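You operate a simulated robot arm through the tools that you are given. There is no shell and no other tool. Be economical: measure what you need, move in short steps, check, and stop when the job is done.

You are at the controls of a simulated two-armed robot. One attempt, no reset.

TASK
Put the blue-band brush on the top of the bench away on the top of the white table. Put the black weight on the top of the bench away on the black mat. Stack the 50 gasket carton from the top of the bench on top of the 65 gasket carton. Press the yellow vent button three times. Take the silver tube and leave it on the cage ledge. Push the green drawer shut. Take the short cap on the steel stand top and put it away in the card tray. Take the steel coupling and put it on top of the blue-dot bar. Lift the red box lid open. The order is free.

It is judged by the outcome, as a careful person would: the job done as asked, and still so three seconds after it is handed in. It fails if anything else is knocked over, pushed out of place, dropped, spilled or broken. A push-on lid holds only when it is set on centred and level and pressed home; a screw cap is set on level and turned clockwise until tight.

THE ROBOT
Two 7-joint arms with two-finger parallel grippers on one trunk, on a base that drives. Base frame: it is fixed to the floor where the robot stands at the start and does not move with it; the origin is under the middle of the robot, x ahead of it, y to its left, z up. Units: m, rad, N and s.
The left shoulder is at the start at [0.05, 0.161, 1.098], the right one opposite. With the tool pointing down near the work surface each hand reaches from about 0.22 to 0.68 m from the robot's upright axis, wherever it stands, measured 20 degrees to its own side. Places, roughly: black mat (27x21 cm) [-5.94, -0.6, 0.88]; black weight [1, 0, 1]; blue-band brush (3x9x5 cm) [0.5, 0, 0.9]; blue-dot bar [0.75, -0.25, 0.75]; cage ledge (29x12 cm) [2.36, 0.86, 0.86]; card tray (29x14 cm) [2.36, -1.76, 0.8]; gasket carton [1, 0, 0.75]; green drawer [0.5, 3.5, 0.7]; red box lid [-6.1, 1.8, 1.4]; short cap (3x3x3 cm) [1.1, -2.9, 0.8]; silver tube (2x2x11 cm) [0.9, 3.6, 0.9]; steel coupling (3x3x8 cm) [0.9, -0.8, 0.9]; top of the white table [0.2, 3.7, 0.8]; yellow vent button [-6.1, -0.3, 1.2]. Payload 3.43 kg a hand.
The tool frame of a hand sits at the grasp point between the pads (the TCP): z along the fingers, y along the line on which they close. The tips reach 0.03 m beyond it. Largest opening 0.094 m; finger width 0.028, thickness 0.01; the body of the gripper, 0.05 by 0.096 m, starts 0.055 m behind the TCP.
Orientation is that of the tool frame in the base frame, as a unit quaternion [x, y, z, w]. With the fingers straight down and closing along the base's y, the tool's x points along the base's -x, its y along +y and its z along -z.

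THE INTERFACE
- The arms move only by the tool step_arm. It takes "left_deltas", "right_deltas" or both (then of equal length, played together; a hand with none holds still); each is a list of rows, each a list of 7 numbers: the shift along the tool's x, y, z in m, then the turn, a rotation vector about the tool's x, y, z in rad, then the finger opening in m, from 0 to 0.094. In form: [[tx, ty, tz, ax, ay, az, claw], ...]. A call has 1 to 12 rows; each row is the pose to reach, as a shift and turn from the pose commanded when the call began, along the tool's axes at that moment. A row lasts 0.2 s, in which the tool goes at most 0.05 m and 0.15 rad; a call with a longer step from one row to the next is refused whole, and so is a gripper value outside its range. A pose out of reach is approached as far as the arm can. The call stops where the force on the tool passes 40 N (or 10 N more than at its start, if that is more) or the arm is blocked; 0.2 s more then pass. The fingers move at their own pace (about 0.045 m/s each) and stop on an object; they squeeze with about 36 N. The grip force told is the motor's: it shows also when the fingers shut on nothing. Time passes only in rows, and 0.2 s behind the last, so rows that repeat a pose let the fingers close. The reply holds the time, the measured pose of the TCP, the force on the tool along the base axes, the opening and the grip force, in the units named above and with some noise, with the torque about the TCP (base axes, N m) and any sound that the robot's microphone picked up.
- Cameras (640 x 400 px; columns grow to the right, rows downward): "scene" is now at [0.1307, -0.0054, 1.2413]; the picture's right is [-0.05, -1.00, 0.00], its down [-0.38, 0.02, -0.93] and it looks along [0.92, -0.04, -0.38] (base axes); focal length 251 px, centre (320, 200). "left" rides on the left gripper at [0.076, -0.014, -0.103] in its tool frame; the picture's right is [0.18, 0.98, 0.00], its down [-0.75, 0.14, -0.64] and it looks along [-0.63, 0.12, 0.77] (tool axes); focal length 243 px, centre (320, 200). "right" rides on the right gripper at [0.076, 0.014, -0.102] in its tool frame; the picture's right is [-0.18, 0.98, 0.00], its down [-0.75, -0.14, -0.64] and it looks along [-0.63, -0.12, 0.77] (tool axes); focal length 243 px, centre (320, 200). There is no depth. A picture from a camera that has moved, and an enlarged one, comes with that camera's place and axes in the base frame and with its lens.
- grab_frame(camera): a new picture of that camera. The clock stands still meanwhile.
- lift_body(by): slides the trunk up (or, below 0, down) by that many m; the arms and the scene camera ride with it, the base frame stays. It gives what a move gives, with no picture.
- base_move(legs): drives the robot by 1 to 6 legs, each [ahead, left, turn to the left] in m, m and rad, along the robot's own axes; the way and the turn of a leg run together, so that a leg with both is an arc; at most 1.5 m and 3.142 rad a leg. The arms and the cameras ride along, it lands a little off, and it stops where it bumps. It gives what a move gives.
- aim_head(pan, tilt): turns the head with the scene camera to pan (to the left, within 1.396 rad either way) and tilt (down, from -0.506 to 1.204), counted from straight ahead of the robot. It gives what a move gives.
- inspect(camera, box): a new picture of the part [left, top, right, bottom] of that camera's present view, enlarged. The clock stands still meanwhile.
- hand_in(): hands the job in; it is judged then, once.

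Go step by step. Nothing tells you exact positions but the pictures and the camera data: compare them with the known pose of the tool, close in by small moves and look again before you grip or let go. The budget is 217 turns and 220 pictures, counting those below and the enlarged ones. Unless the task says otherwise, let go and move clear before handing in.

The tools are called by a JSON object that holds its "fn" and its "kwargs". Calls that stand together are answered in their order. step_arm: Moves the arms, as the interface text tells. Its arguments: {"type":"object","properties":{"left_deltas":{"type":"array","items":{"type":"array","items":{"type":"number"}}},"right_deltas":{"type":"array","items":{"type":"array","items":{"type":"number"}}}},"required":[]} The other tools are called the same way: lift_body (by) slides the trunk up or down; base_move (legs) drives the base; aim_head (pan, tilt) turns the head that bears the scene camera; grab_frame (camera) takes a picture; inspect (camera, box) takes an enlarged picture of a part of a camera's view; hand_in () hands the job in.

At the start:

```text
clock: 0.0
left_tool_pos: [0.4517, 0.2585, 1.124]
left_tcp_rot: [-0.001, 1.0, -0.001, -0.001]
left_ft_force: [-0.3, 0.0, 0.1]
left_torque: [0.02, -0.01, -0.03]
left_width: 0.0941
left_grasp_force: 0.1
right_tool_pos: [0.3287, -0.1126, 1.135]
right_tcp_rot: [0.0, 1.0, 0.0, 0.0]
right_ft_force: [-0.2, 0.2, 0.2]
right_torque: [-0.02, -0.01, -0.01]
right_width: 0.0939
right_grasp_force: 0.1
trunk travel left (down, up): [-0.125, 0.142]
robot x, y, heading: [0.0025, 0.0008, 0.006]
head pan, tilt: [-0.047, 0.389]
```

scene: 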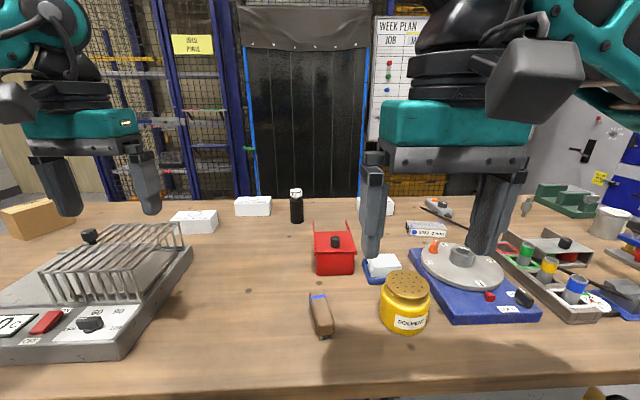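
right: 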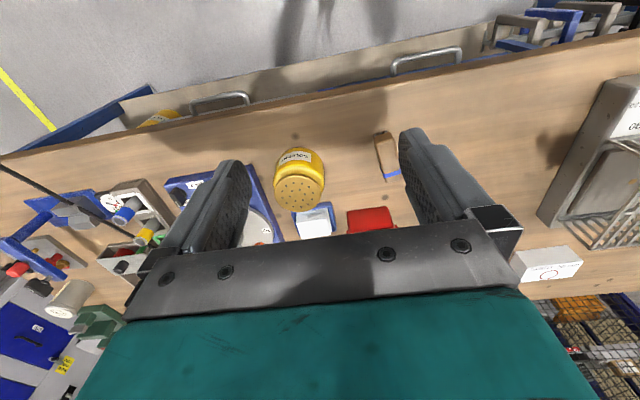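
left: 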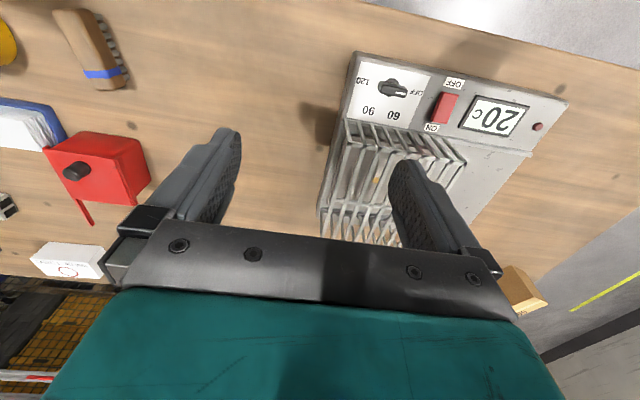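

I see the bench ahead with the brush, cartons, and a black weight. First I look closer at the bench items.

{"fn": "inspect", "kwargs": {"camera": "scene", "box": [150, 170, 470, 370]}}

{"fn": "inspect", "kwargs": {"camera": "scene", "box": [400, 170, 640, 320]}}

{"fn": "inspect", "kwargs": {"camera": "scene", "box": [160, 180, 420, 260]}}

```text
2.00 times, centred on (310, 270) of scene
camera zoom: at [0.1307, -0.0054, 1.2413], right [-0.05, -1.0, 0.0], down [-0.38, 0.02, -0.93], along [0.92, -0.04, -0.38], focal length 501 px, centre (340, 60)
```

zoom: 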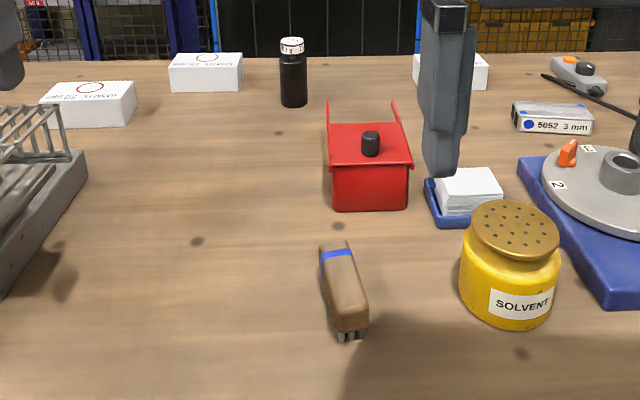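

```text
2.67 times, centred on (520, 245) of scene
camera zoom: at [0.1307, -0.0054, 1.2413], right [-0.05, -1.0, 0.0], down [-0.38, 0.02, -0.93], along [0.92, -0.04, -0.38], focal length 668 px, centre (-213, 80)
```

zoom: 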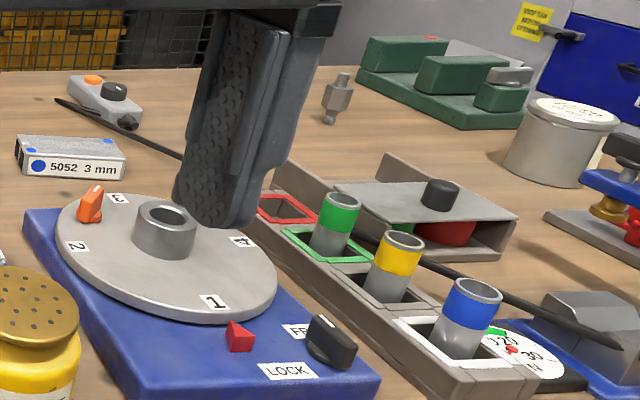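

```text
2.46 times, centred on (290, 220) of scene
camera zoom: at [0.1307, -0.0054, 1.2413], right [-0.05, -1.0, 0.0], down [-0.38, 0.02, -0.93], along [0.92, -0.04, -0.38], focal length 617 px, centre (394, 151)
```

zoom: 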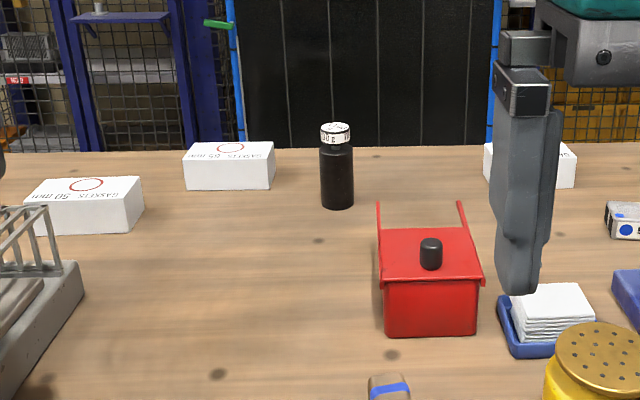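

I zoom on the carton labels to tell 50 from 65.

{"fn": "inspect", "kwargs": {"camera": "scene", "box": [160, 190, 224, 240]}}

{"fn": "inspect", "kwargs": {"camera": "scene", "box": [230, 185, 310, 230]}}

{"fn": "inspect", "kwargs": {"camera": "scene", "box": [350, 185, 460, 250]}}

```text
8.00 times, centred on (192, 215) of scene
camera zoom: at [0.1307, -0.0054, 1.2413], right [-0.05, -1.0, 0.0], down [-0.38, 0.02, -0.93], along [0.92, -0.04, -0.38], focal length 2005 px, centre (1344, 80)
```

zoom: 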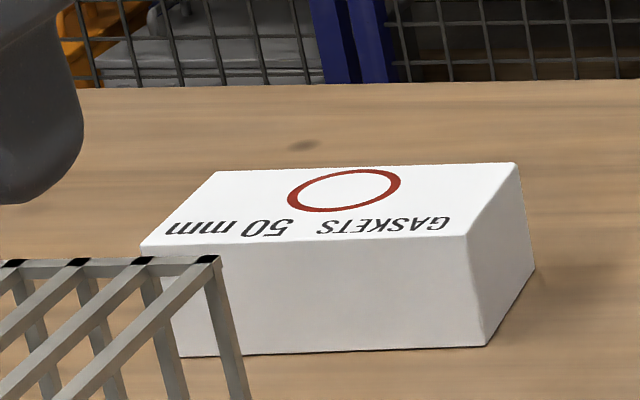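

```text
8.00 times, centred on (270, 208) of scene
camera zoom: at [0.1307, -0.0054, 1.2413], right [-0.05, -1.0, 0.0], down [-0.38, 0.02, -0.93], along [0.92, -0.04, -0.38], focal length 2005 px, centre (720, 140)
```

zoom: 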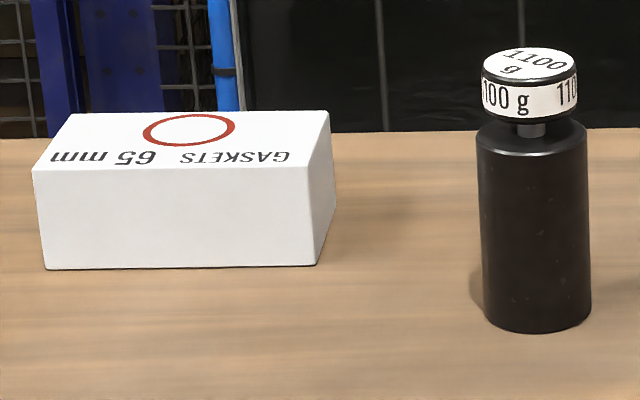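

```text
5.82 times, centred on (405, 218) of scene
camera zoom: at [0.1307, -0.0054, 1.2413], right [-0.05, -1.0, 0.0], down [-0.38, 0.02, -0.93], along [0.92, -0.04, -0.38], focal length 1458 px, centre (-174, 98)
```

zoom: 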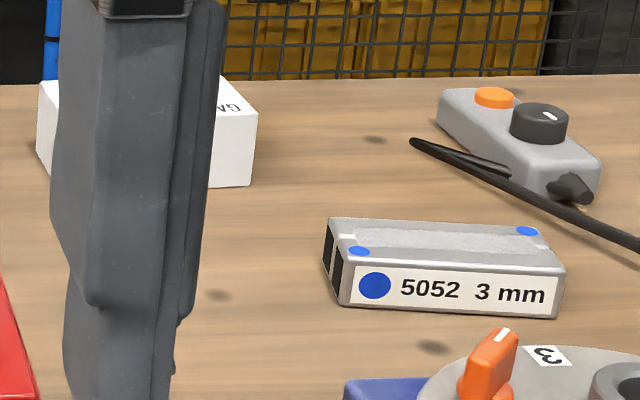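

Labels are clear (50 far left, 65 next, the weight between). I look around before driving: the space under the bench, and the sides.

{"fn": "aim_head", "kwargs": {"pan": 0, "tilt": 1.15}}

{"fn": "grab_frame", "kwargs": {"camera": "scene"}}

{"fn": "aim_head", "kwargs": {"pan": 1.3, "tilt": 0.3}}

{"fn": "grab_frame", "kwargs": {"camera": "scene"}}

{"fn": "aim_head", "kwargs": {"pan": -1.3, "tilt": 0.3}}

{"fn": "grab_frame", "kwargs": {"camera": "scene"}}

```text
clock: 1.1
left_tool_pos: [0.451, 0.2583, 1.1243]
left_tcp_rot: [-0.002, 1.0, -0.001, 0.0]
left_ft_force: [0.6, 0.9, -0.8]
left_torque: [-0.03, -0.02, -0.02]
left_width: 0.0942
left_grasp_force: 0.2
right_tool_pos: [0.328, -0.1118, 1.1347]
right_tcp_rot: [0.0, 1.0, 0.001, 0.0]
right_ft_force: [-0.6, -0.3, 0.6]
right_torque: [0.01, 0.02, -0.01]
right_width: 0.0941
right_grasp_force: 0.1
trunk travel left (down, up): [-0.125, 0.142]
robot x, y, heading: [-0.0002, 0.0028, -0.001]
head pan, tilt: [0.0, 1.15]
```

```text
210 pictures are left
camera scene: at [0.0976, -0.001, 1.1803], right [0.0, -1.0, 0.0], down [-0.91, 0.0, -0.41], along [0.41, 0.0, -0.91], focal length 251 px, centre (320, 200)
```

scene: 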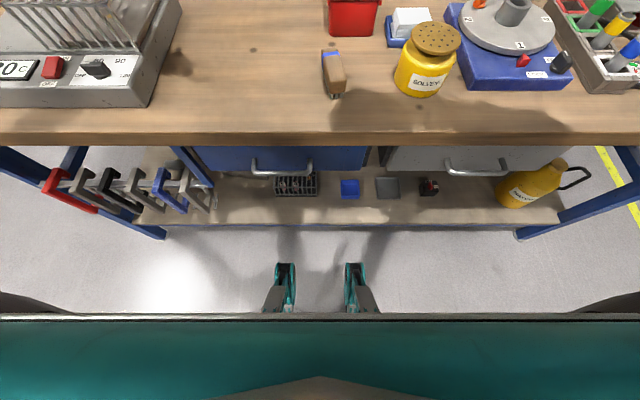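

```text
clock: 2.6
left_tool_pos: [0.4511, 0.2583, 1.1239]
left_tcp_rot: [-0.001, 1.0, -0.001, 0.0]
left_ft_force: [0.9, 0.3, 1.0]
left_torque: [0.01, 0.02, 0.01]
left_width: 0.0943
left_grasp_force: 0.0
right_tool_pos: [0.3288, -0.1121, 1.134]
right_tcp_rot: [0.0, 1.0, 0.001, 0.0]
right_ft_force: [-0.2, -0.9, 0.4]
right_torque: [0.01, 0.02, -0.01]
right_width: 0.0938
right_grasp_force: 0.2
trunk travel left (down, up): [-0.125, 0.142]
robot x, y, heading: [-0.0022, 0.0039, 0.0]
head pan, tilt: [1.3, 0.3]
```

```text
209 pictures are left
camera scene: at [0.063, 0.089, 1.2494], right [0.96, -0.27, 0.0], down [-0.08, -0.29, -0.96], along [0.26, 0.92, -0.3], focal length 251 px, centre (320, 200)
```

scene: 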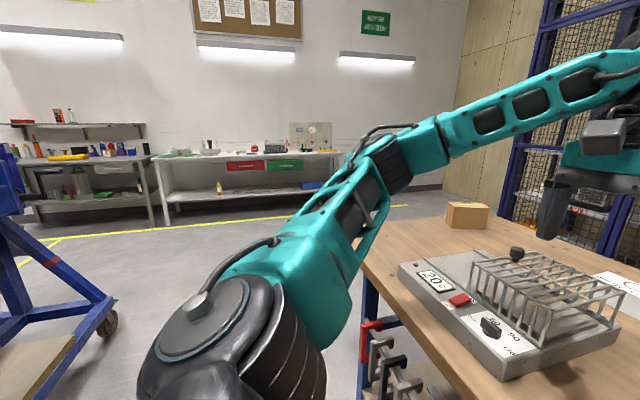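

```text
clock: 4.9
left_tool_pos: [0.4516, 0.2597, 1.1251]
left_tcp_rot: [-0.001, 1.0, -0.001, 0.001]
left_ft_force: [-0.5, -0.1, -0.1]
left_torque: [0.0, -0.03, -0.03]
left_width: 0.094
left_grasp_force: 0.2
right_tool_pos: [0.3289, -0.112, 1.1347]
right_tcp_rot: [0.0, 1.0, 0.002, 0.0]
right_ft_force: [-0.3, 0.2, 0.2]
right_torque: [-0.02, 0.0, 0.01]
right_width: 0.0938
right_grasp_force: 0.1
trunk travel left (down, up): [-0.125, 0.142]
robot x, y, heading: [-0.0012, -0.0028, -0.001]
head pan, tilt: [-1.3, 0.3]
```

```text
208 pictures are left
camera scene: at [0.063, -0.091, 1.2495], right [-0.96, -0.27, 0.0], down [-0.08, 0.28, -0.96], along [0.26, -0.92, -0.3], focal length 251 px, centre (320, 200)
```

scene: 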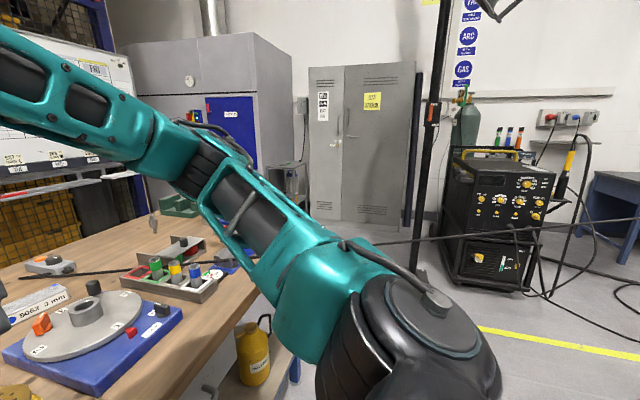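

The bench's far items (cartons, weight) are best reached from behind the bench; the brush is reachable from here. I take it with the left hand: move above it, the right arm aside.

{"fn": "step_arm", "kwargs": {"left_deltas": [[-0.01, -0.045, 0.01, 0, 0, 0, 0.094], [-0.02, -0.09, 0.02, 0, 0, 0, 0.094], [-0.03, -0.135, 0.03, 0, 0, 0, 0.094], [-0.04, -0.18, 0.04, 0, 0, 0, 0.08], [-0.05, -0.225, 0.06, 0, 0, 0, 0.08], [-0.05, -0.265, 0.08, 0, 0, 0, 0.08], [-0.05, -0.28, 0.12, 0, 0, 0, 0.08], [-0.05, -0.28, 0.14, 0, 0, 0, 0.08]], "right_deltas": [[0, -0.04, 0, 0, 0, 0, 0.094], [0, -0.08, 0, 0, 0, 0, 0.094], [0, -0.12, 0, 0, 0, 0, 0.094], [0, -0.15, 0, 0, 0, 0, 0.094], [0, -0.15, 0, 0, 0, 0, 0.094], [0, -0.15, 0, 0, 0, 0, 0.094], [0, -0.15, 0, 0, 0, 0, 0.094], [0, -0.15, 0, 0, 0, 0, 0.094]]}}

{"fn": "grab_frame", "kwargs": {"camera": "left"}}

{"fn": "aim_head", "kwargs": {"pan": 0, "tilt": 0.7}}

{"fn": "grab_frame", "kwargs": {"camera": "scene"}}

```text
refused: row 5 steps farther than a row can; nothing moved
```

```text
207 pictures are left
camera left: at [0.3774, 0.2458, 1.2258], right [-0.19, 0.98, 0.0], down [0.75, 0.14, 0.64], along [0.63, 0.12, -0.77], focal length 243 px, centre (320, 200)
```

left: 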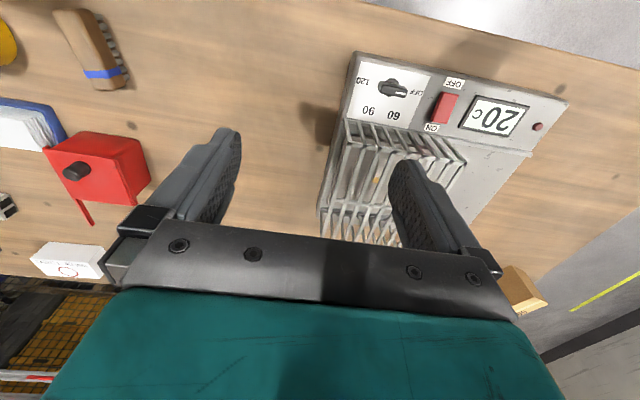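

```text
clock: 6.4
left_tool_pos: [0.4513, 0.2585, 1.1247]
left_tcp_rot: [-0.001, 1.0, -0.001, 0.0]
left_ft_force: [-0.4, 0.1, -0.2]
left_torque: [-0.01, 0.02, -0.01]
left_width: 0.0941
left_grasp_force: 0.0
right_tool_pos: [0.3281, -0.1122, 1.1341]
right_tcp_rot: [0.0, 1.0, 0.002, 0.0]
right_ft_force: [-1.4, 0.6, 0.0]
right_torque: [0.02, 0.02, 0.0]
right_width: 0.0942
right_grasp_force: 0.0
trunk travel left (down, up): [-0.125, 0.142]
robot x, y, heading: [-0.0023, -0.0023, -0.003]
head pan, tilt: [0.0, 0.7]
```

```text
206 pictures are left
camera scene: at [0.1229, -0.0011, 1.2134], right [0.0, -1.0, 0.0], down [-0.64, 0.0, -0.77], along [0.77, 0.0, -0.64], focal length 251 px, centre (320, 200)
```

scene: 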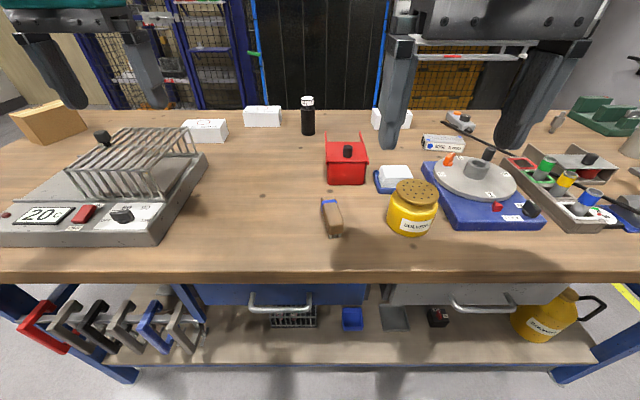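

The brush rests bristles-down, wood up. Same move in smaller steps.

{"fn": "step_arm", "kwargs": {"left_deltas": [[-0.01, -0.045, 0.01, 0, 0, 0, 0.094], [-0.02, -0.09, 0.02, 0, 0, 0, 0.094], [-0.03, -0.135, 0.03, 0, 0, 0, 0.094], [-0.04, -0.18, 0.04, 0, 0, 0, 0.08], [-0.05, -0.22, 0.05, 0, 0, 0, 0.08], [-0.05, -0.255, 0.08, 0, 0, 0, 0.08], [-0.05, -0.28, 0.12, 0, 0, 0, 0.08], [-0.05, -0.28, 0.14, 0, 0, 0, 0.08]], "right_deltas": [[0, -0.04, 0, 0, 0, 0, 0.094], [0, -0.08, 0, 0, 0, 0, 0.094], [0, -0.12, 0, 0, 0, 0, 0.094], [0, -0.15, 0, 0, 0, 0, 0.094], [0, -0.15, 0, 0, 0, 0, 0.094], [0, -0.15, 0, 0, 0, 0, 0.094], [0, -0.15, 0, 0, 0, 0, 0.094], [0, -0.15, 0, 0, 0, 0, 0.094]]}}

{"fn": "grab_frame", "kwargs": {"camera": "left"}}

{"fn": "grab_frame", "kwargs": {"camera": "scene"}}

```text
clock: 8.2
left_tool_pos: [0.5027, -0.0216, 0.9837]
left_tcp_rot: [-0.001, 1.0, -0.001, 0.0]
left_ft_force: [-0.1, -0.5, -0.9]
left_torque: [0.0, 0.0, -0.02]
left_width: 0.0798
left_grasp_force: 0.1
right_tool_pos: [0.3279, -0.2607, 1.1349]
right_tcp_rot: [-0.001, 1.0, 0.001, 0.0]
right_ft_force: [-0.7, 1.0, 0.7]
right_torque: [0.0, -0.02, -0.01]
right_width: 0.094
right_grasp_force: 0.1
trunk travel left (down, up): [-0.125, 0.142]
robot x, y, heading: [-0.0, -0.0022, -0.003]
head pan, tilt: [0.0, 0.7]
```

```text
205 pictures are left
camera left: at [0.4281, -0.0343, 1.0861], right [-0.19, 0.98, 0.0], down [0.75, 0.14, 0.64], along [0.63, 0.12, -0.77], focal length 243 px, centre (320, 200)
```

left: 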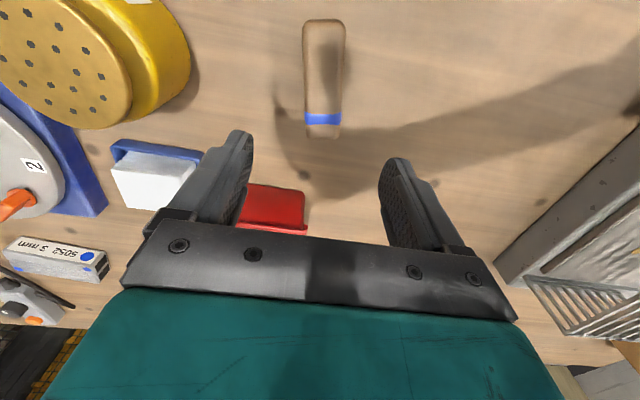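

```text
204 pictures are left
camera scene: at [0.123, -0.0009, 1.2134], right [0.0, -1.0, 0.0], down [-0.64, 0.0, -0.76], along [0.76, 0.0, -0.64], focal length 251 px, centre (320, 200)
```

scene: 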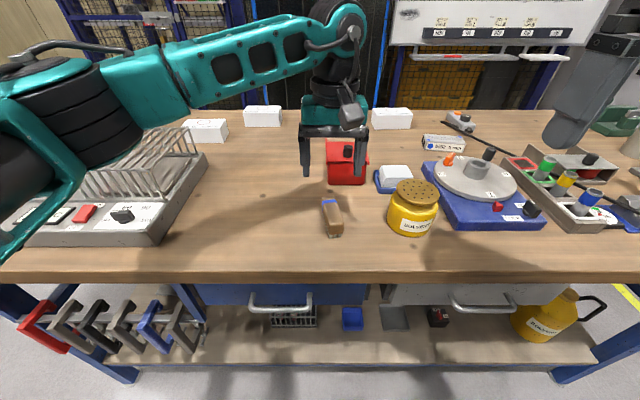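

The brush lies at about (0.486,-0.021), turned ~11°. I align and descend partway to check height.

{"fn": "step_arm", "kwargs": {"left_deltas": [[0.009, 0, 0.03, 0, 0, -0.1, 0.08], [0.017, 0, 0.06, 0, 0, -0.19, 0.08], [0.017, 0, 0.085, 0, 0, -0.19, 0.08]]}}

{"fn": "grab_frame", "kwargs": {"camera": "left"}}

{"fn": "inspect", "kwargs": {"camera": "scene", "box": [270, 140, 430, 240]}}

```text
clock: 9.0
left_tool_pos: [0.4868, -0.0217, 0.8987]
left_tcp_rot: [-0.097, 0.995, -0.001, 0.001]
left_ft_force: [-0.8, 0.1, 0.2]
left_torque: [-0.02, -0.02, -0.01]
left_width: 0.08
left_grasp_force: 0.0
right_tool_pos: [0.3286, -0.2609, 1.1349]
right_tcp_rot: [-0.001, 1.0, 0.0, 0.0]
right_ft_force: [0.2, 0.1, -0.9]
right_torque: [-0.01, -0.03, 0.0]
right_width: 0.0942
right_grasp_force: 0.3
trunk travel left (down, up): [-0.125, 0.142]
robot x, y, heading: [0.0008, 0.0023, 0.002]
head pan, tilt: [0.0, 0.7]
```

```text
203 pictures are left
camera left: at [0.4152, -0.0484, 1.0007], right [-0.37, 0.93, 0.0], down [0.71, 0.28, 0.64], along [0.6, 0.24, -0.77], focal length 243 px, centre (320, 200)
```

left: 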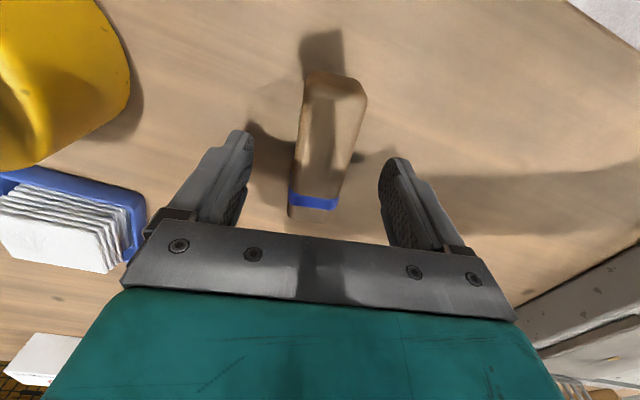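

```text
4.00 times, centred on (350, 190) of scene
camera zoom: at [0.123, -0.001, 1.2134], right [0.0, -1.0, 0.0], down [-0.64, 0.0, -0.76], along [0.76, 0.0, -0.64], focal length 1002 px, centre (200, 240)
```

zoom: 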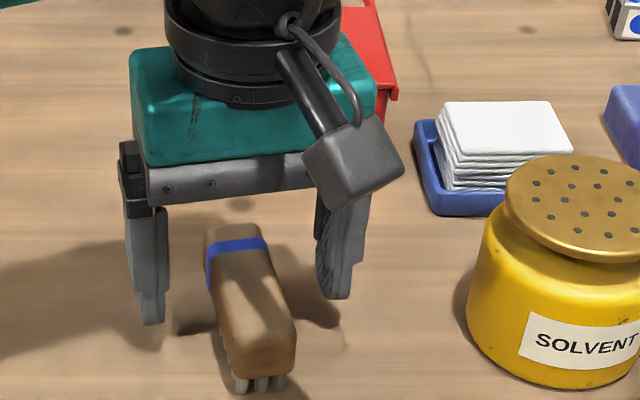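

Alignment is good. Descend and close on the wood.

{"fn": "step_arm", "kwargs": {"left_deltas": [[-0.003, 0, 0.02, 0, 0, 0, 0.08], [-0.003, 0, 0.045, 0, 0, 0, 0.08], [-0.003, 0, 0.045, 0, 0, 0, 0.04], [-0.003, 0, 0.045, 0, 0, 0, 0.015], [-0.003, 0, 0.045, 0, 0, 0, 0.015], [-0.003, 0, 0.045, 0, 0, 0, 0.015]]}}

{"fn": "inspect", "kwargs": {"camera": "scene", "box": [270, 140, 430, 240]}}

```text
clock: 9.5
left_tool_pos: [0.4875, -0.0237, 0.8796]
left_tcp_rot: [-0.096, 0.995, -0.003, 0.001]
left_ft_force: [-9.5, 0.3, 12.8]
left_torque: [0.61, 0.61, 0.51]
left_width: 0.0819
left_grasp_force: 1.4
right_tool_pos: [0.3275, -0.2624, 1.1347]
right_tcp_rot: [0.0, 1.0, 0.001, 0.0]
right_ft_force: [1.6, -1.1, -1.0]
right_torque: [0.0, 0.04, -0.01]
right_width: 0.0944
right_grasp_force: 0.0
trunk travel left (down, up): [-0.125, 0.142]
robot x, y, heading: [0.0029, -0.0006, 0.005]
head pan, tilt: [0.0, 0.7]
stopped in row 2 (left hand): the force on the tool passed its limit at 58 N (the readings are from after the stop); the commanded pose is now the measured one
```

```text
4.00 times, centred on (350, 190) of scene
camera zoom: at [0.1223, -0.001, 1.2136], right [0.0, -1.0, 0.0], down [-0.64, 0.0, -0.77], along [0.77, 0.0, -0.64], focal length 1002 px, centre (200, 240)
```

zoom: 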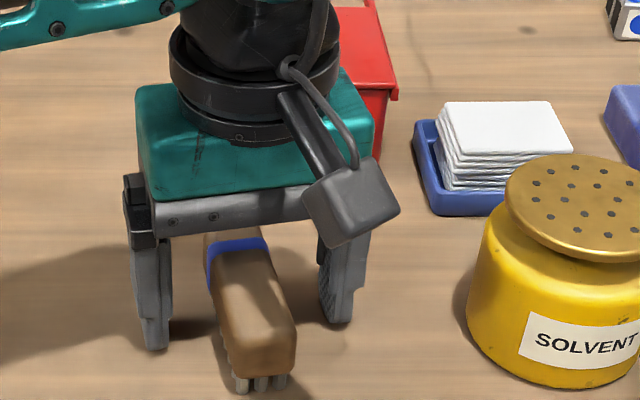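

The fingertips touched the bench: its top is at z≈0.85, so the brush is about 1.7 cm nearer than figured. I raise a little, shift, and close.

{"fn": "step_arm", "kwargs": {"left_deltas": [[0, 0, -0.006, 0, 0, 0, 0.08], [0.017, 0, -0.006, 0, 0, 0, 0.08], [0.017, 0, -0.006, 0, 0, 0, 0.05], [0.017, 0, -0.006, 0, 0, 0, 0.02], [0.017, 0, -0.006, 0, 0, 0, 0.015], [0.017, 0, -0.006, 0, 0, 0, 0.015], [0.017, 0, -0.006, 0, 0, 0, 0.015]]}}

{"fn": "inspect", "kwargs": {"camera": "scene", "box": [270, 140, 430, 240]}}

```text
clock: 11.1
left_tool_pos: [0.4724, -0.0249, 0.8837]
left_tcp_rot: [-0.096, 0.995, -0.003, 0.003]
left_ft_force: [0.4, 0.5, 0.2]
left_torque: [0.05, 0.0, -0.01]
left_width: 0.0337
left_grasp_force: 36.1
right_tool_pos: [0.3286, -0.2625, 1.1347]
right_tcp_rot: [0.001, 1.0, 0.002, 0.0]
right_ft_force: [0.0, 0.2, 0.7]
right_torque: [0.0, -0.01, 0.01]
right_width: 0.0939
right_grasp_force: 0.0
trunk travel left (down, up): [-0.125, 0.142]
robot x, y, heading: [-0.0021, 0.0019, 0.001]
head pan, tilt: [0.0, 0.7]
```

```text
4.00 times, centred on (350, 190) of scene
camera zoom: at [0.123, -0.0009, 1.2134], right [0.0, -1.0, 0.0], down [-0.64, 0.0, -0.76], along [0.76, 0.0, -0.64], focal length 1002 px, centre (200, 240)
```

zoom: 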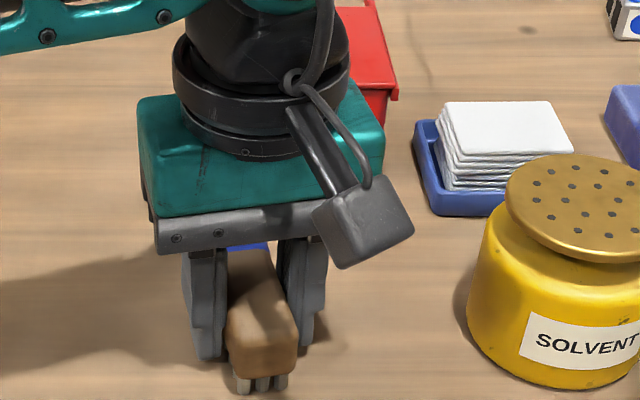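

The brush is gripped. I lift it, draw it in clear of the bench, and look to the left again afterwards.

{"fn": "step_arm", "kwargs": {"left_deltas": [[0, 0, -0.045, 0, 0, 0, 0.015], [0, 0, -0.09, 0, 0, 0, 0.015], [0, 0, -0.135, 0, 0, 0, 0.015], [0, 0, -0.18, 0, 0, 0.05, 0.015], [0.01, 0.045, -0.2, 0, 0, 0.1, 0.015], [0.02, 0.09, -0.2, 0, 0, 0.15, 0.015], [0.03, 0.135, -0.2, 0, 0, 0.19, 0.015], [0.04, 0.18, -0.2, 0, 0, 0.19, 0.015], [0.06, 0.22, -0.2, 0, 0, 0.19, 0.015], [0.08, 0.23, -0.2, 0, 0, 0.19, 0.015]]}}

{"fn": "base_move", "kwargs": {"legs": [[-0.25, 0, 0], [0, 0, 1.571]]}}

{"fn": "aim_head", "kwargs": {"pan": 0, "tilt": 0.3}}

{"fn": "grab_frame", "kwargs": {"camera": "scene"}}

```text
refused: row 5 steps farther than a row can; nothing moved
```

```text
clock: 16.8
left_tool_pos: [-0.2273, 0.4733, 0.8829]
left_tcp_rot: [0.773, -0.634, 0.0, -0.004]
left_ft_force: [0.1, -0.1, -0.3]
left_torque: [0.02, -0.01, 0.01]
left_width: 0.0337
left_grasp_force: 36.4
right_tool_pos: [0.0108, 0.3291, 1.1355]
right_tcp_rot: [0.708, -0.706, -0.001, 0.0]
right_ft_force: [0.5, -0.9, 0.4]
right_torque: [0.01, 0.01, -0.03]
right_width: 0.0942
right_grasp_force: 0.0
trunk travel left (down, up): [-0.125, 0.142]
robot x, y, heading: [-0.2523, -0.0018, 1.573]
head pan, tilt: [0.0, 0.7]
```

```text
clock: 17.6
left_tool_pos: [-0.2273, 0.4734, 0.8844]
left_tcp_rot: [0.773, -0.635, 0.001, -0.005]
left_ft_force: [-0.5, -0.3, -0.6]
left_torque: [0.01, 0.01, -0.01]
left_width: 0.0338
left_grasp_force: 35.4
right_tool_pos: [0.0105, 0.3291, 1.1362]
right_tcp_rot: [0.709, -0.706, -0.001, 0.001]
right_ft_force: [0.7, -0.7, -0.1]
right_torque: [0.01, 0.0, 0.02]
right_width: 0.0939
right_grasp_force: 0.0
trunk travel left (down, up): [-0.125, 0.142]
robot x, y, heading: [-0.2473, -0.0056, 1.573]
head pan, tilt: [0.0, 0.3]
```

```text
199 pictures are left
camera scene: at [-0.253, 0.1322, 1.2494], right [1.0, 0.0, 0.0], down [0.0, -0.3, -0.96], along [0.0, 0.95, -0.3], focal length 251 px, centre (320, 200)
```

scene: 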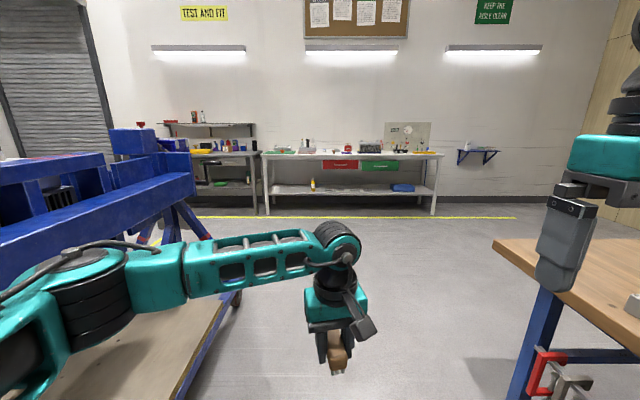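

The brush came along safely (the lift was refused but the way was clear). I lift it now, then drive towards the white table.

{"fn": "step_arm", "kwargs": {"left_deltas": [[0, 0, -0.045, 0, 0, 0, 0.015], [0, 0, -0.09, 0, 0, 0, 0.015], [0, 0, -0.135, 0, 0, 0, 0.015], [0, 0.02, -0.17, 0, 0, 0.05, 0.015], [0.01, 0.05, -0.2, 0, 0, 0.1, 0.015], [0.02, 0.09, -0.2, 0, 0, 0.15, 0.015], [0.03, 0.135, -0.2, 0, 0, 0.19, 0.015], [0.04, 0.18, -0.2, 0, 0, 0.19, 0.015]]}}

{"fn": "base_move", "kwargs": {"legs": [[1.3, -0.1, 0], [1.2, -0.4, 0]]}}

{"fn": "grab_frame", "kwargs": {"camera": "scene"}}

```text
clock: 19.4
left_tool_pos: [-0.3982, 0.3973, 1.0819]
left_tcp_rot: [0.709, -0.705, 0.0, -0.005]
left_ft_force: [0.2, -0.5, -0.5]
left_torque: [0.06, -0.01, -0.02]
left_width: 0.0339
left_grasp_force: 36.3
right_tool_pos: [0.0102, 0.3273, 1.1358]
right_tcp_rot: [0.708, -0.706, 0.0, 0.001]
right_ft_force: [-0.7, 0.0, -0.3]
right_torque: [0.0, -0.01, 0.01]
right_width: 0.0939
right_grasp_force: 0.0
trunk travel left (down, up): [-0.125, 0.142]
robot x, y, heading: [-0.2501, 0.0014, 1.57]
head pan, tilt: [0.0, 0.3]
```

```text
clock: 31.9
left_tool_pos: [0.0959, 2.8805, 1.0821]
left_tcp_rot: [0.709, -0.705, 0.0, -0.005]
left_ft_force: [-0.6, -0.2, -1.8]
left_torque: [-0.04, -0.02, 0.0]
left_width: 0.0336
left_grasp_force: 35.9
right_tool_pos: [0.5032, 2.8131, 1.1352]
right_tcp_rot: [0.708, -0.706, -0.001, 0.001]
right_ft_force: [-1.0, 0.7, -0.3]
right_torque: [0.03, 0.01, -0.02]
right_width: 0.0938
right_grasp_force: 0.0
trunk travel left (down, up): [-0.125, 0.142]
robot x, y, heading: [0.242, 2.4809, 1.573]
head pan, tilt: [0.0, 0.3]
```

```text
198 pictures are left
camera scene: at [0.2397, 2.6156, 1.2495], right [1.0, 0.0, 0.0], down [0.0, -0.3, -0.96], along [0.0, 0.96, -0.3], focal length 251 px, centre (320, 200)
```

scene: 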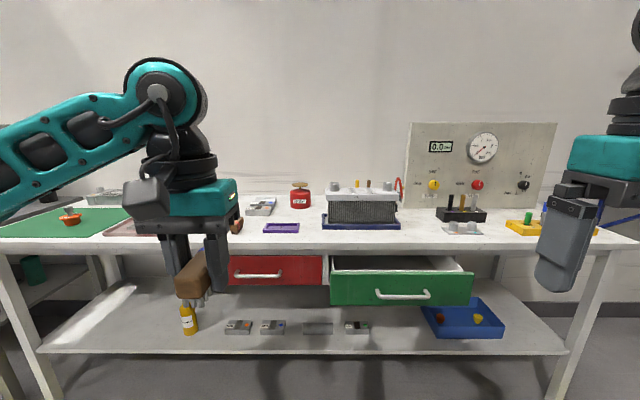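

The green drawer stands open; the table top has free space in the middle-left. I zoom in to find the tube and free spots.

{"fn": "inspect", "kwargs": {"camera": "scene", "box": [400, 180, 640, 320]}}

{"fn": "inspect", "kwargs": {"camera": "scene", "box": [220, 170, 460, 320]}}

{"fn": "inspect", "kwargs": {"camera": "scene", "box": [425, 185, 505, 240]}}

```text
2.67 times, centred on (520, 250) of scene
camera zoom: at [0.2397, 2.6156, 1.2495], right [1.0, 0.0, 0.0], down [0.0, -0.3, -0.96], along [0.0, 0.96, -0.3], focal length 668 px, centre (-213, 67)
```

zoom: 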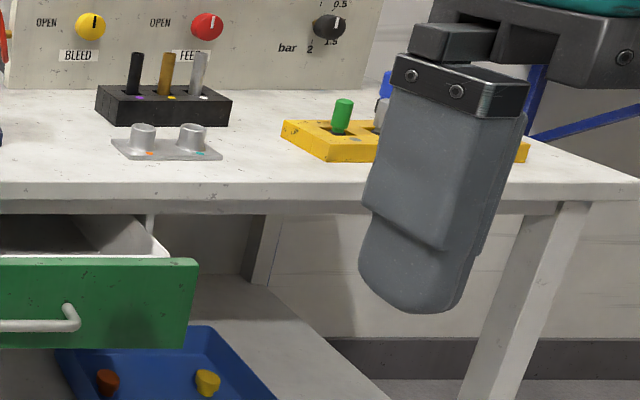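

```text
2.67 times, centred on (340, 245) of scene
camera zoom: at [0.2397, 2.6156, 1.2495], right [1.0, 0.0, 0.0], down [0.0, -0.3, -0.96], along [0.0, 0.96, -0.3], focal length 668 px, centre (267, 80)
```

zoom: 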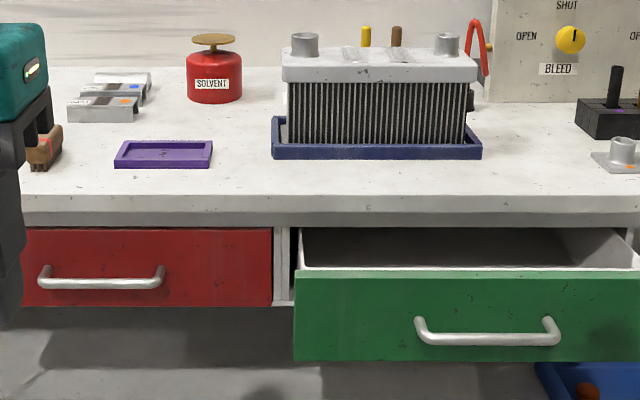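

```text
7.27 times, centred on (465, 212) of scene
camera zoom: at [0.2397, 2.6156, 1.2495], right [1.0, 0.0, 0.0], down [0.0, -0.3, -0.96], along [0.0, 0.96, -0.3], focal length 1823 px, centre (-734, 109)
```

zoom: 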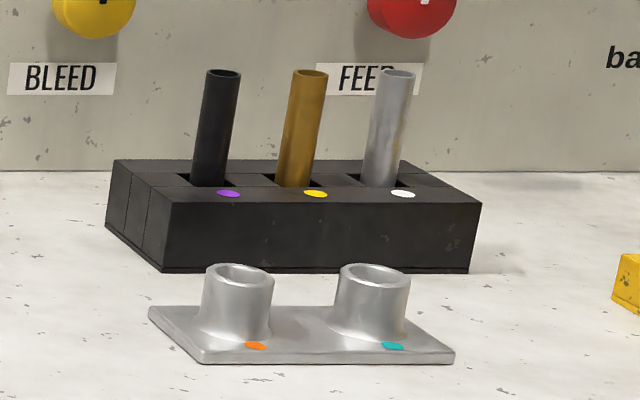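

Plan: the right hand, fingers forward, pushes the green drawer (front at y≈3.28, x≈0.5, z≈0.79). I drive 0.25 m nearer and turn the hand to point forward.

{"fn": "base_move", "kwargs": {"legs": [[0.25, 0, 0]]}}

{"fn": "step_arm", "kwargs": {"right_deltas": [[0.0, 0, 0.03, 0, -0.14, 0, 0.06], [0.0, 0, 0.06, 0, -0.28, 0, 0.03], [0.0, 0, 0.09, 0, -0.42, 0, 0.0], [0.0, 0, 0.12, 0, -0.56, 0, 0.0], [0.0, 0, 0.15, 0, -0.7, 0, 0.0], [0.0, 0, 0.18, 0, -0.84, 0, 0.0], [0.0, 0, 0.21, 0, -0.98, 0, 0.0], [0.0, 0, 0.24, 0, -1.12, 0, 0.0], [0.0, 0, 0.27, 0, -1.26, 0, 0.0], [0.0, 0, 0.3, 0, -1.4, 0, 0.0], [0.0, 0, 0.33, 0, -1.5, 0, 0.0], [0.0, 0, 0.348, 0, -1.57, 0, 0.0]]}}

{"fn": "aim_head", "kwargs": {"pan": -0.2, "tilt": 0.5}}

{"fn": "grab_frame", "kwargs": {"camera": "scene"}}

{"fn": "grab_frame", "kwargs": {"camera": "right"}}

```text
clock: 33.7
left_tool_pos: [0.0962, 3.131, 1.0824]
left_tcp_rot: [0.708, -0.706, 0.0, -0.005]
left_ft_force: [-0.4, -0.2, -1.0]
left_torque: [-0.05, 0.02, 0.01]
left_width: 0.0337
left_grasp_force: 35.7
right_tool_pos: [0.502, 3.0607, 1.1349]
right_tcp_rot: [0.708, -0.706, -0.001, 0.002]
right_ft_force: [0.2, 0.3, -0.5]
right_torque: [-0.01, 0.01, 0.0]
right_width: 0.0942
right_grasp_force: 0.0
trunk travel left (down, up): [-0.125, 0.142]
robot x, y, heading: [0.2428, 2.7295, 1.576]
head pan, tilt: [0.0, 0.3]
```

```text
clock: 36.3
left_tool_pos: [0.0957, 3.1304, 1.0823]
left_tcp_rot: [0.709, -0.706, 0.0, -0.005]
left_ft_force: [-0.7, -0.4, -0.3]
left_torque: [0.04, 0.0, -0.01]
left_width: 0.0335
left_grasp_force: 35.6
right_tool_pos: [0.5249, 3.14, 0.9153]
right_tcp_rot: [0.63, -0.63, -0.322, -0.32]
right_ft_force: [-0.6, 0.1, 0.5]
right_torque: [0.01, 0.02, 0.01]
right_width: 0.0003
right_grasp_force: 33.1
right hand out of reach, approached as far as the arm can: row 4, 5, 6, 7, 8, 9, 10, 11, 12
trunk travel left (down, up): [-0.125, 0.142]
robot x, y, heading: [0.243, 2.7336, 1.573]
head pan, tilt: [0.0, 0.3]
```

```text
clock: 37.0
left_tool_pos: [0.0954, 3.1288, 1.0829]
left_tcp_rot: [0.708, -0.706, 0.0, -0.005]
left_ft_force: [0.7, 0.3, -0.7]
left_torque: [-0.01, -0.03, 0.0]
left_width: 0.0339
left_grasp_force: 35.8
right_tool_pos: [0.5267, 3.1408, 0.9148]
right_tcp_rot: [0.631, -0.63, -0.322, -0.319]
right_ft_force: [-1.6, 0.0, 0.1]
right_torque: [0.03, 0.02, -0.02]
right_width: 0.0001
right_grasp_force: 33.7
trunk travel left (down, up): [-0.125, 0.142]
robot x, y, heading: [0.2418, 2.7293, 1.572]
head pan, tilt: [-0.201, 0.499]
```

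```text
194 pictures are left
camera scene: at [0.2573, 2.8604, 1.2311], right [0.98, -0.2, 0.0], down [-0.09, -0.47, -0.88], along [0.17, 0.86, -0.48], focal length 251 px, centre (320, 200)
```

scene: 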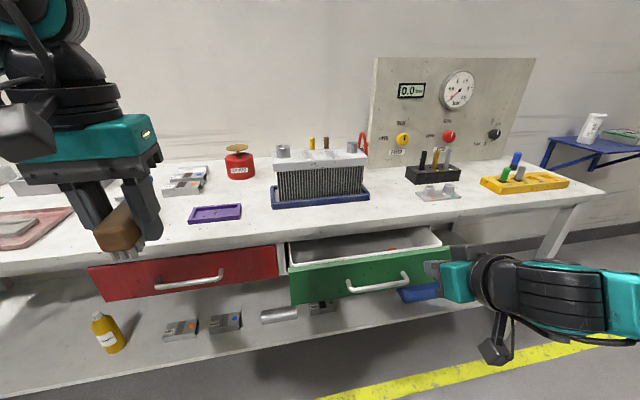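

```text
193 pictures are left
camera right: at [0.5115, 3.0115, 0.9136], right [-0.98, 0.11, 0.15], down [0.14, -0.07, 0.99], along [0.12, 0.99, 0.06], focal length 243 px, centre (320, 200)
```

right: 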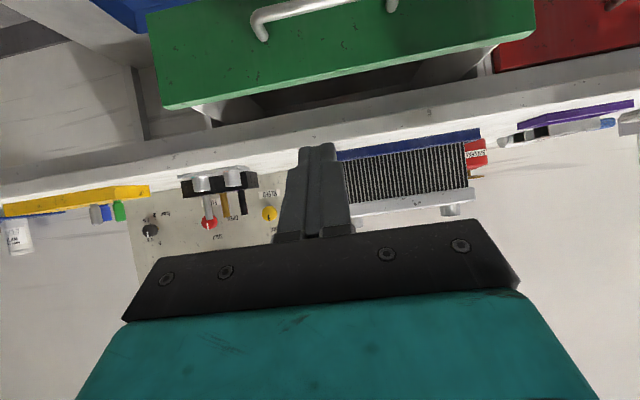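

The hand points ~36° below horizontal, good enough for pushing. I lower the trunk 0.11 m so that the tips face the drawer front.

{"fn": "lift_body", "kwargs": {"by": -0.11}}

{"fn": "grab_frame", "kwargs": {"camera": "right"}}

{"fn": "inspect", "kwargs": {"camera": "scene", "box": [280, 140, 520, 300]}}

```text
clock: 38.4
left_tool_pos: [0.0959, 3.1297, 0.9722]
left_tcp_rot: [0.708, -0.706, 0.0, -0.006]
left_ft_force: [-0.5, 0.7, -1.5]
left_torque: [-0.03, 0.01, -0.01]
left_width: 0.0338
left_grasp_force: 36.0
right_tool_pos: [0.5254, 3.1388, 0.8049]
right_tcp_rot: [0.631, -0.63, -0.321, -0.319]
right_ft_force: [0.5, -0.3, -0.4]
right_torque: [-0.01, -0.02, 0.01]
right_width: 0.0001
right_grasp_force: 32.6
trunk travel left (down, up): [-0.015, 0.252]
robot x, y, heading: [0.24, 2.7322, 1.572]
head pan, tilt: [-0.201, 0.499]
```

```text
192 pictures are left
camera right: at [0.5116, 3.0115, 0.8037], right [-0.98, 0.11, 0.15], down [0.14, -0.07, 0.99], along [0.12, 0.99, 0.06], focal length 243 px, centre (320, 200)
```

right: 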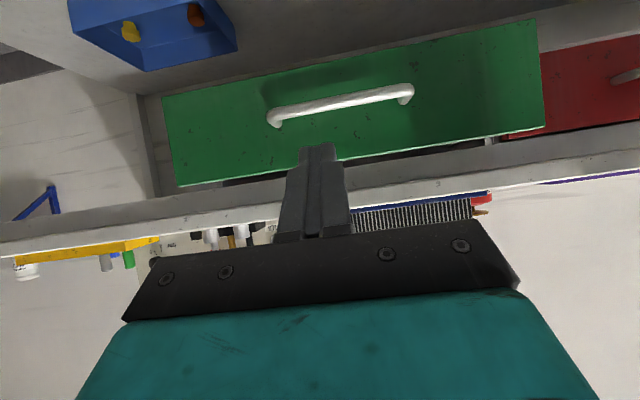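

```text
2.50 times, centred on (400, 220) of scene
camera zoom: at [0.2574, 2.8603, 1.1211], right [0.98, -0.2, 0.0], down [-0.09, -0.47, -0.88], along [0.17, 0.86, -0.48], focal length 627 px, centre (120, 150)
```

zoom: 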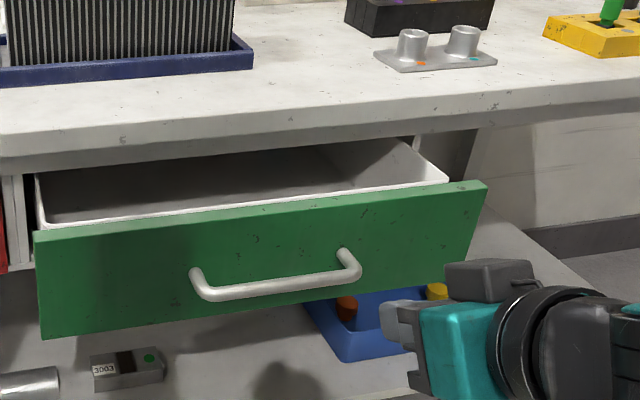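

The drawer's top edge is at z≈0.78, handle at ≈0.72; I lower the tips to about 0.757 and approach.

{"fn": "step_arm", "kwargs": {"right_deltas": [[0.0235, 0, 0.017, 0, 0, 0, 0], [0.0059, 0, 0.0413, 0, 0, 0, 0], [-0.0117, 0, 0.0656, 0, 0, 0, 0], [-0.0236, 0, 0.0818, 0, 0, 0, 0]]}}

{"fn": "grab_frame", "kwargs": {"camera": "right"}}

{"fn": "inspect", "kwargs": {"camera": "scene", "box": [280, 140, 520, 300]}}

```text
clock: 39.4
left_tool_pos: [0.095, 3.1301, 0.972]
left_tcp_rot: [0.708, -0.706, 0.001, -0.005]
left_ft_force: [-0.4, 0.1, -1.6]
left_torque: [-0.04, 0.02, -0.01]
left_width: 0.0337
left_grasp_force: 35.7
right_tool_pos: [0.526, 3.2208, 0.7764]
right_tcp_rot: [-0.63, 0.632, 0.32, 0.319]
right_ft_force: [-0.3, 0.2, 0.0]
right_torque: [0.0, -0.03, 0.01]
right_width: 0.0
right_grasp_force: 33.5
right hand out of reach, approached as far as the arm can: row 1
trunk travel left (down, up): [-0.015, 0.252]
robot x, y, heading: [0.2425, 2.7324, 1.574]
head pan, tilt: [-0.201, 0.499]
```

```text
190 pictures are left
camera right: at [0.5112, 3.0915, 0.7747], right [-0.98, 0.11, 0.15], down [0.14, -0.07, 0.99], along [0.12, 0.99, 0.06], focal length 243 px, centre (320, 200)
```

right: 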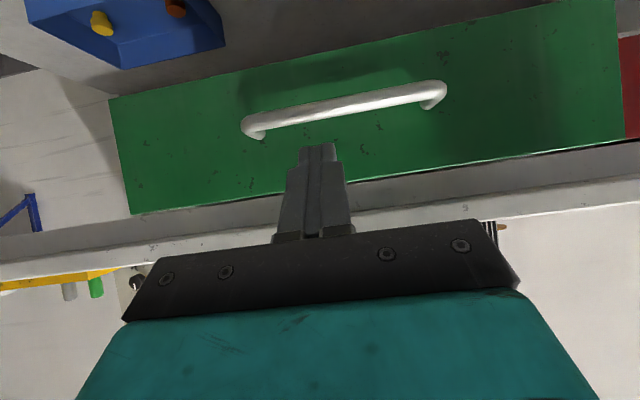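

```text
2.50 times, centred on (400, 220) of scene
camera zoom: at [0.2574, 2.8604, 1.1211], right [0.98, -0.2, 0.0], down [-0.09, -0.47, -0.88], along [0.17, 0.86, -0.48], focal length 627 px, centre (120, 150)
```

zoom: 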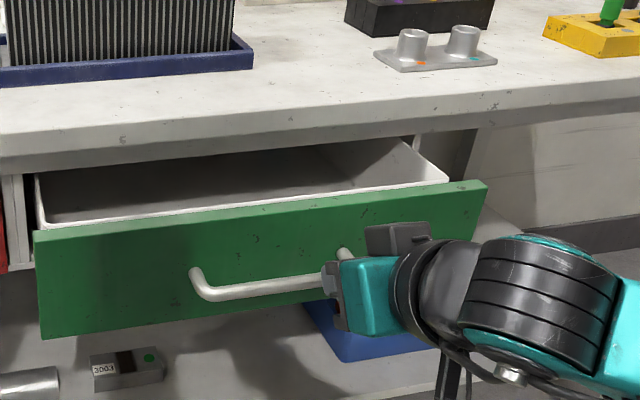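

The tips sit between handle and top edge. I push forward now.

{"fn": "step_arm", "kwargs": {"right_deltas": [[-0.0176, 0, 0.0243, 0, 0, 0, 0], [-0.0294, 0, 0.0405, 0, 0, 0, 0], [-0.0412, 0, 0.0567, 0, 0, 0, 0], [-0.053, 0, 0.0729, 0, 0, 0, 0], [-0.0648, 0, 0.0891, 0, 0, 0, 0], [-0.0766, 0, 0.1053, 0, 0, 0, 0], [-0.0884, 0, 0.1215, 0, 0, 0, 0], [-0.1002, 0, 0.1377, 0, 0, 0, 0], [-0.112, 0, 0.1539, 0, 0, 0, 0]]}}

{"fn": "grab_frame", "kwargs": {"camera": "right"}}

{"fn": "inspect", "kwargs": {"camera": "scene", "box": [280, 140, 520, 300]}}

```text
clock: 41.4
left_tool_pos: [0.0963, 3.1273, 0.9732]
left_tcp_rot: [0.709, -0.705, -0.002, -0.006]
left_ft_force: [-0.2, -0.5, -1.0]
left_torque: [0.0, -0.03, -0.03]
left_width: 0.0338
left_grasp_force: 36.0
right_tool_pos: [0.5253, 3.4072, 0.7764]
right_tcp_rot: [-0.631, 0.631, 0.32, 0.319]
right_ft_force: [-0.3, -32.4, 5.1]
right_torque: [-0.07, 0.19, 0.0]
right_width: 0.0
right_grasp_force: 32.7
trunk travel left (down, up): [-0.015, 0.252]
robot x, y, heading: [0.24, 2.7322, 1.571]
head pan, tilt: [-0.201, 0.499]
```

```text
188 pictures are left
camera right: at [0.5112, 3.2782, 0.7749], right [-0.98, 0.11, 0.15], down [0.14, -0.07, 0.99], along [0.12, 0.99, 0.05], focal length 243 px, centre (320, 200)
```

right: 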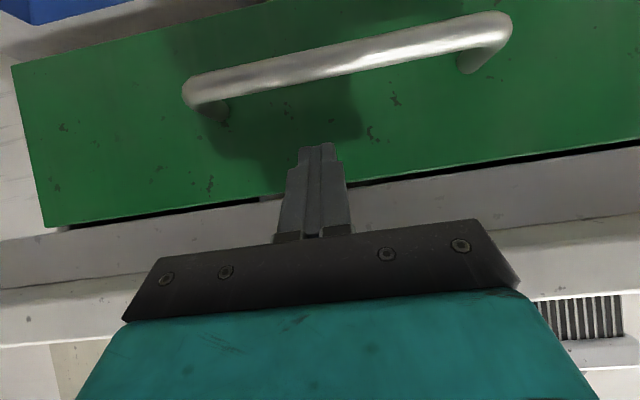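

```text
2.50 times, centred on (400, 220) of scene
camera zoom: at [0.2574, 2.8572, 1.1216], right [0.98, -0.2, 0.0], down [-0.09, -0.47, -0.88], along [0.17, 0.86, -0.48], focal length 627 px, centre (120, 150)
```

zoom: 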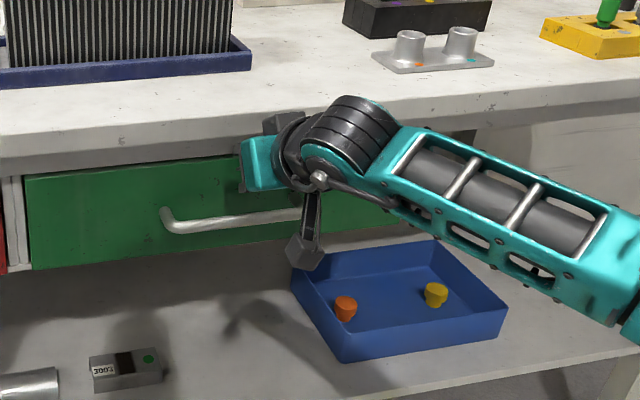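

The drawer has come up against resistance (32 N). I back the hand off and look whether it's flush with the red one.

{"fn": "step_arm", "kwargs": {"right_deltas": [[0.0236, 0, -0.0324, 0, 0, 0, 0], [0.0472, 0, -0.0648, 0, 0, 0, 0], [0.0708, 0, -0.0972, 0, 0, 0, 0], [0.0944, 0, -0.1296, 0, 0, 0, 0], [0.118, 0, -0.162, 0, 0, 0, 0], [0.1416, 0, -0.1944, 0, 0, 0, 0]]}}

{"fn": "inspect", "kwargs": {"camera": "scene", "box": [60, 140, 500, 340]}}

{"fn": "grab_frame", "kwargs": {"camera": "right"}}

```text
clock: 42.8
left_tool_pos: [0.0957, 3.1302, 0.9725]
left_tcp_rot: [0.708, -0.706, 0.0, -0.005]
left_ft_force: [-0.5, 0.2, -0.5]
left_torque: [-0.01, 0.03, 0.01]
left_width: 0.0337
left_grasp_force: 35.9
right_tool_pos: [0.5265, 3.1679, 0.7762]
right_tcp_rot: [0.631, -0.63, -0.322, -0.319]
right_ft_force: [-0.8, -0.4, -0.1]
right_torque: [-0.02, 0.02, 0.0]
right_width: 0.0002
right_grasp_force: 33.5
trunk travel left (down, up): [-0.015, 0.252]
robot x, y, heading: [0.2428, 2.7326, 1.571]
head pan, tilt: [-0.201, 0.499]
```

```text
1.45 times, centred on (280, 240) of scene
camera zoom: at [0.2574, 2.8603, 1.1211], right [0.98, -0.2, 0.0], down [-0.09, -0.47, -0.88], along [0.17, 0.86, -0.48], focal length 365 px, centre (378, 142)
```

zoom: 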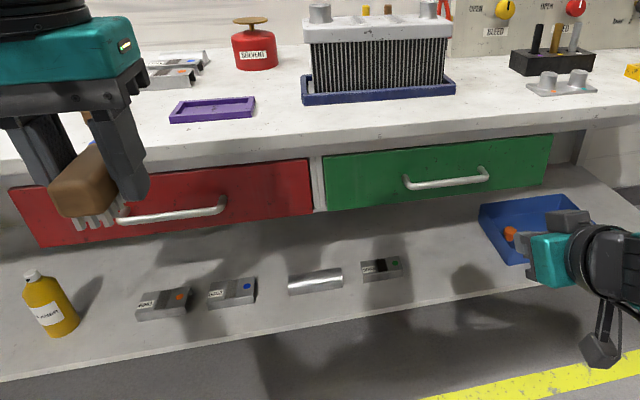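

```text
185 pictures are left
camera right: at [0.5123, 3.0402, 0.7746], right [-0.98, 0.11, 0.15], down [0.14, -0.07, 0.99], along [0.12, 0.99, 0.06], focal length 243 px, centre (320, 200)
```

right: 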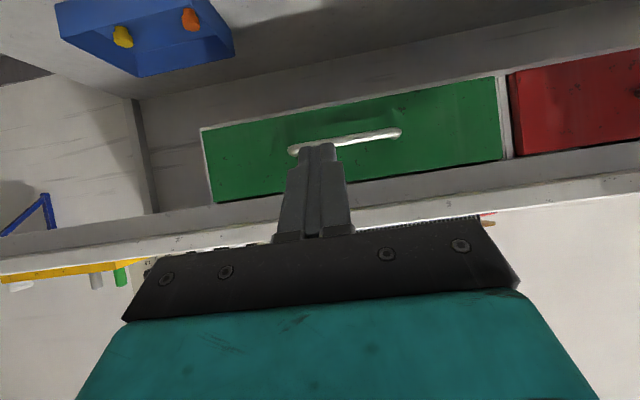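

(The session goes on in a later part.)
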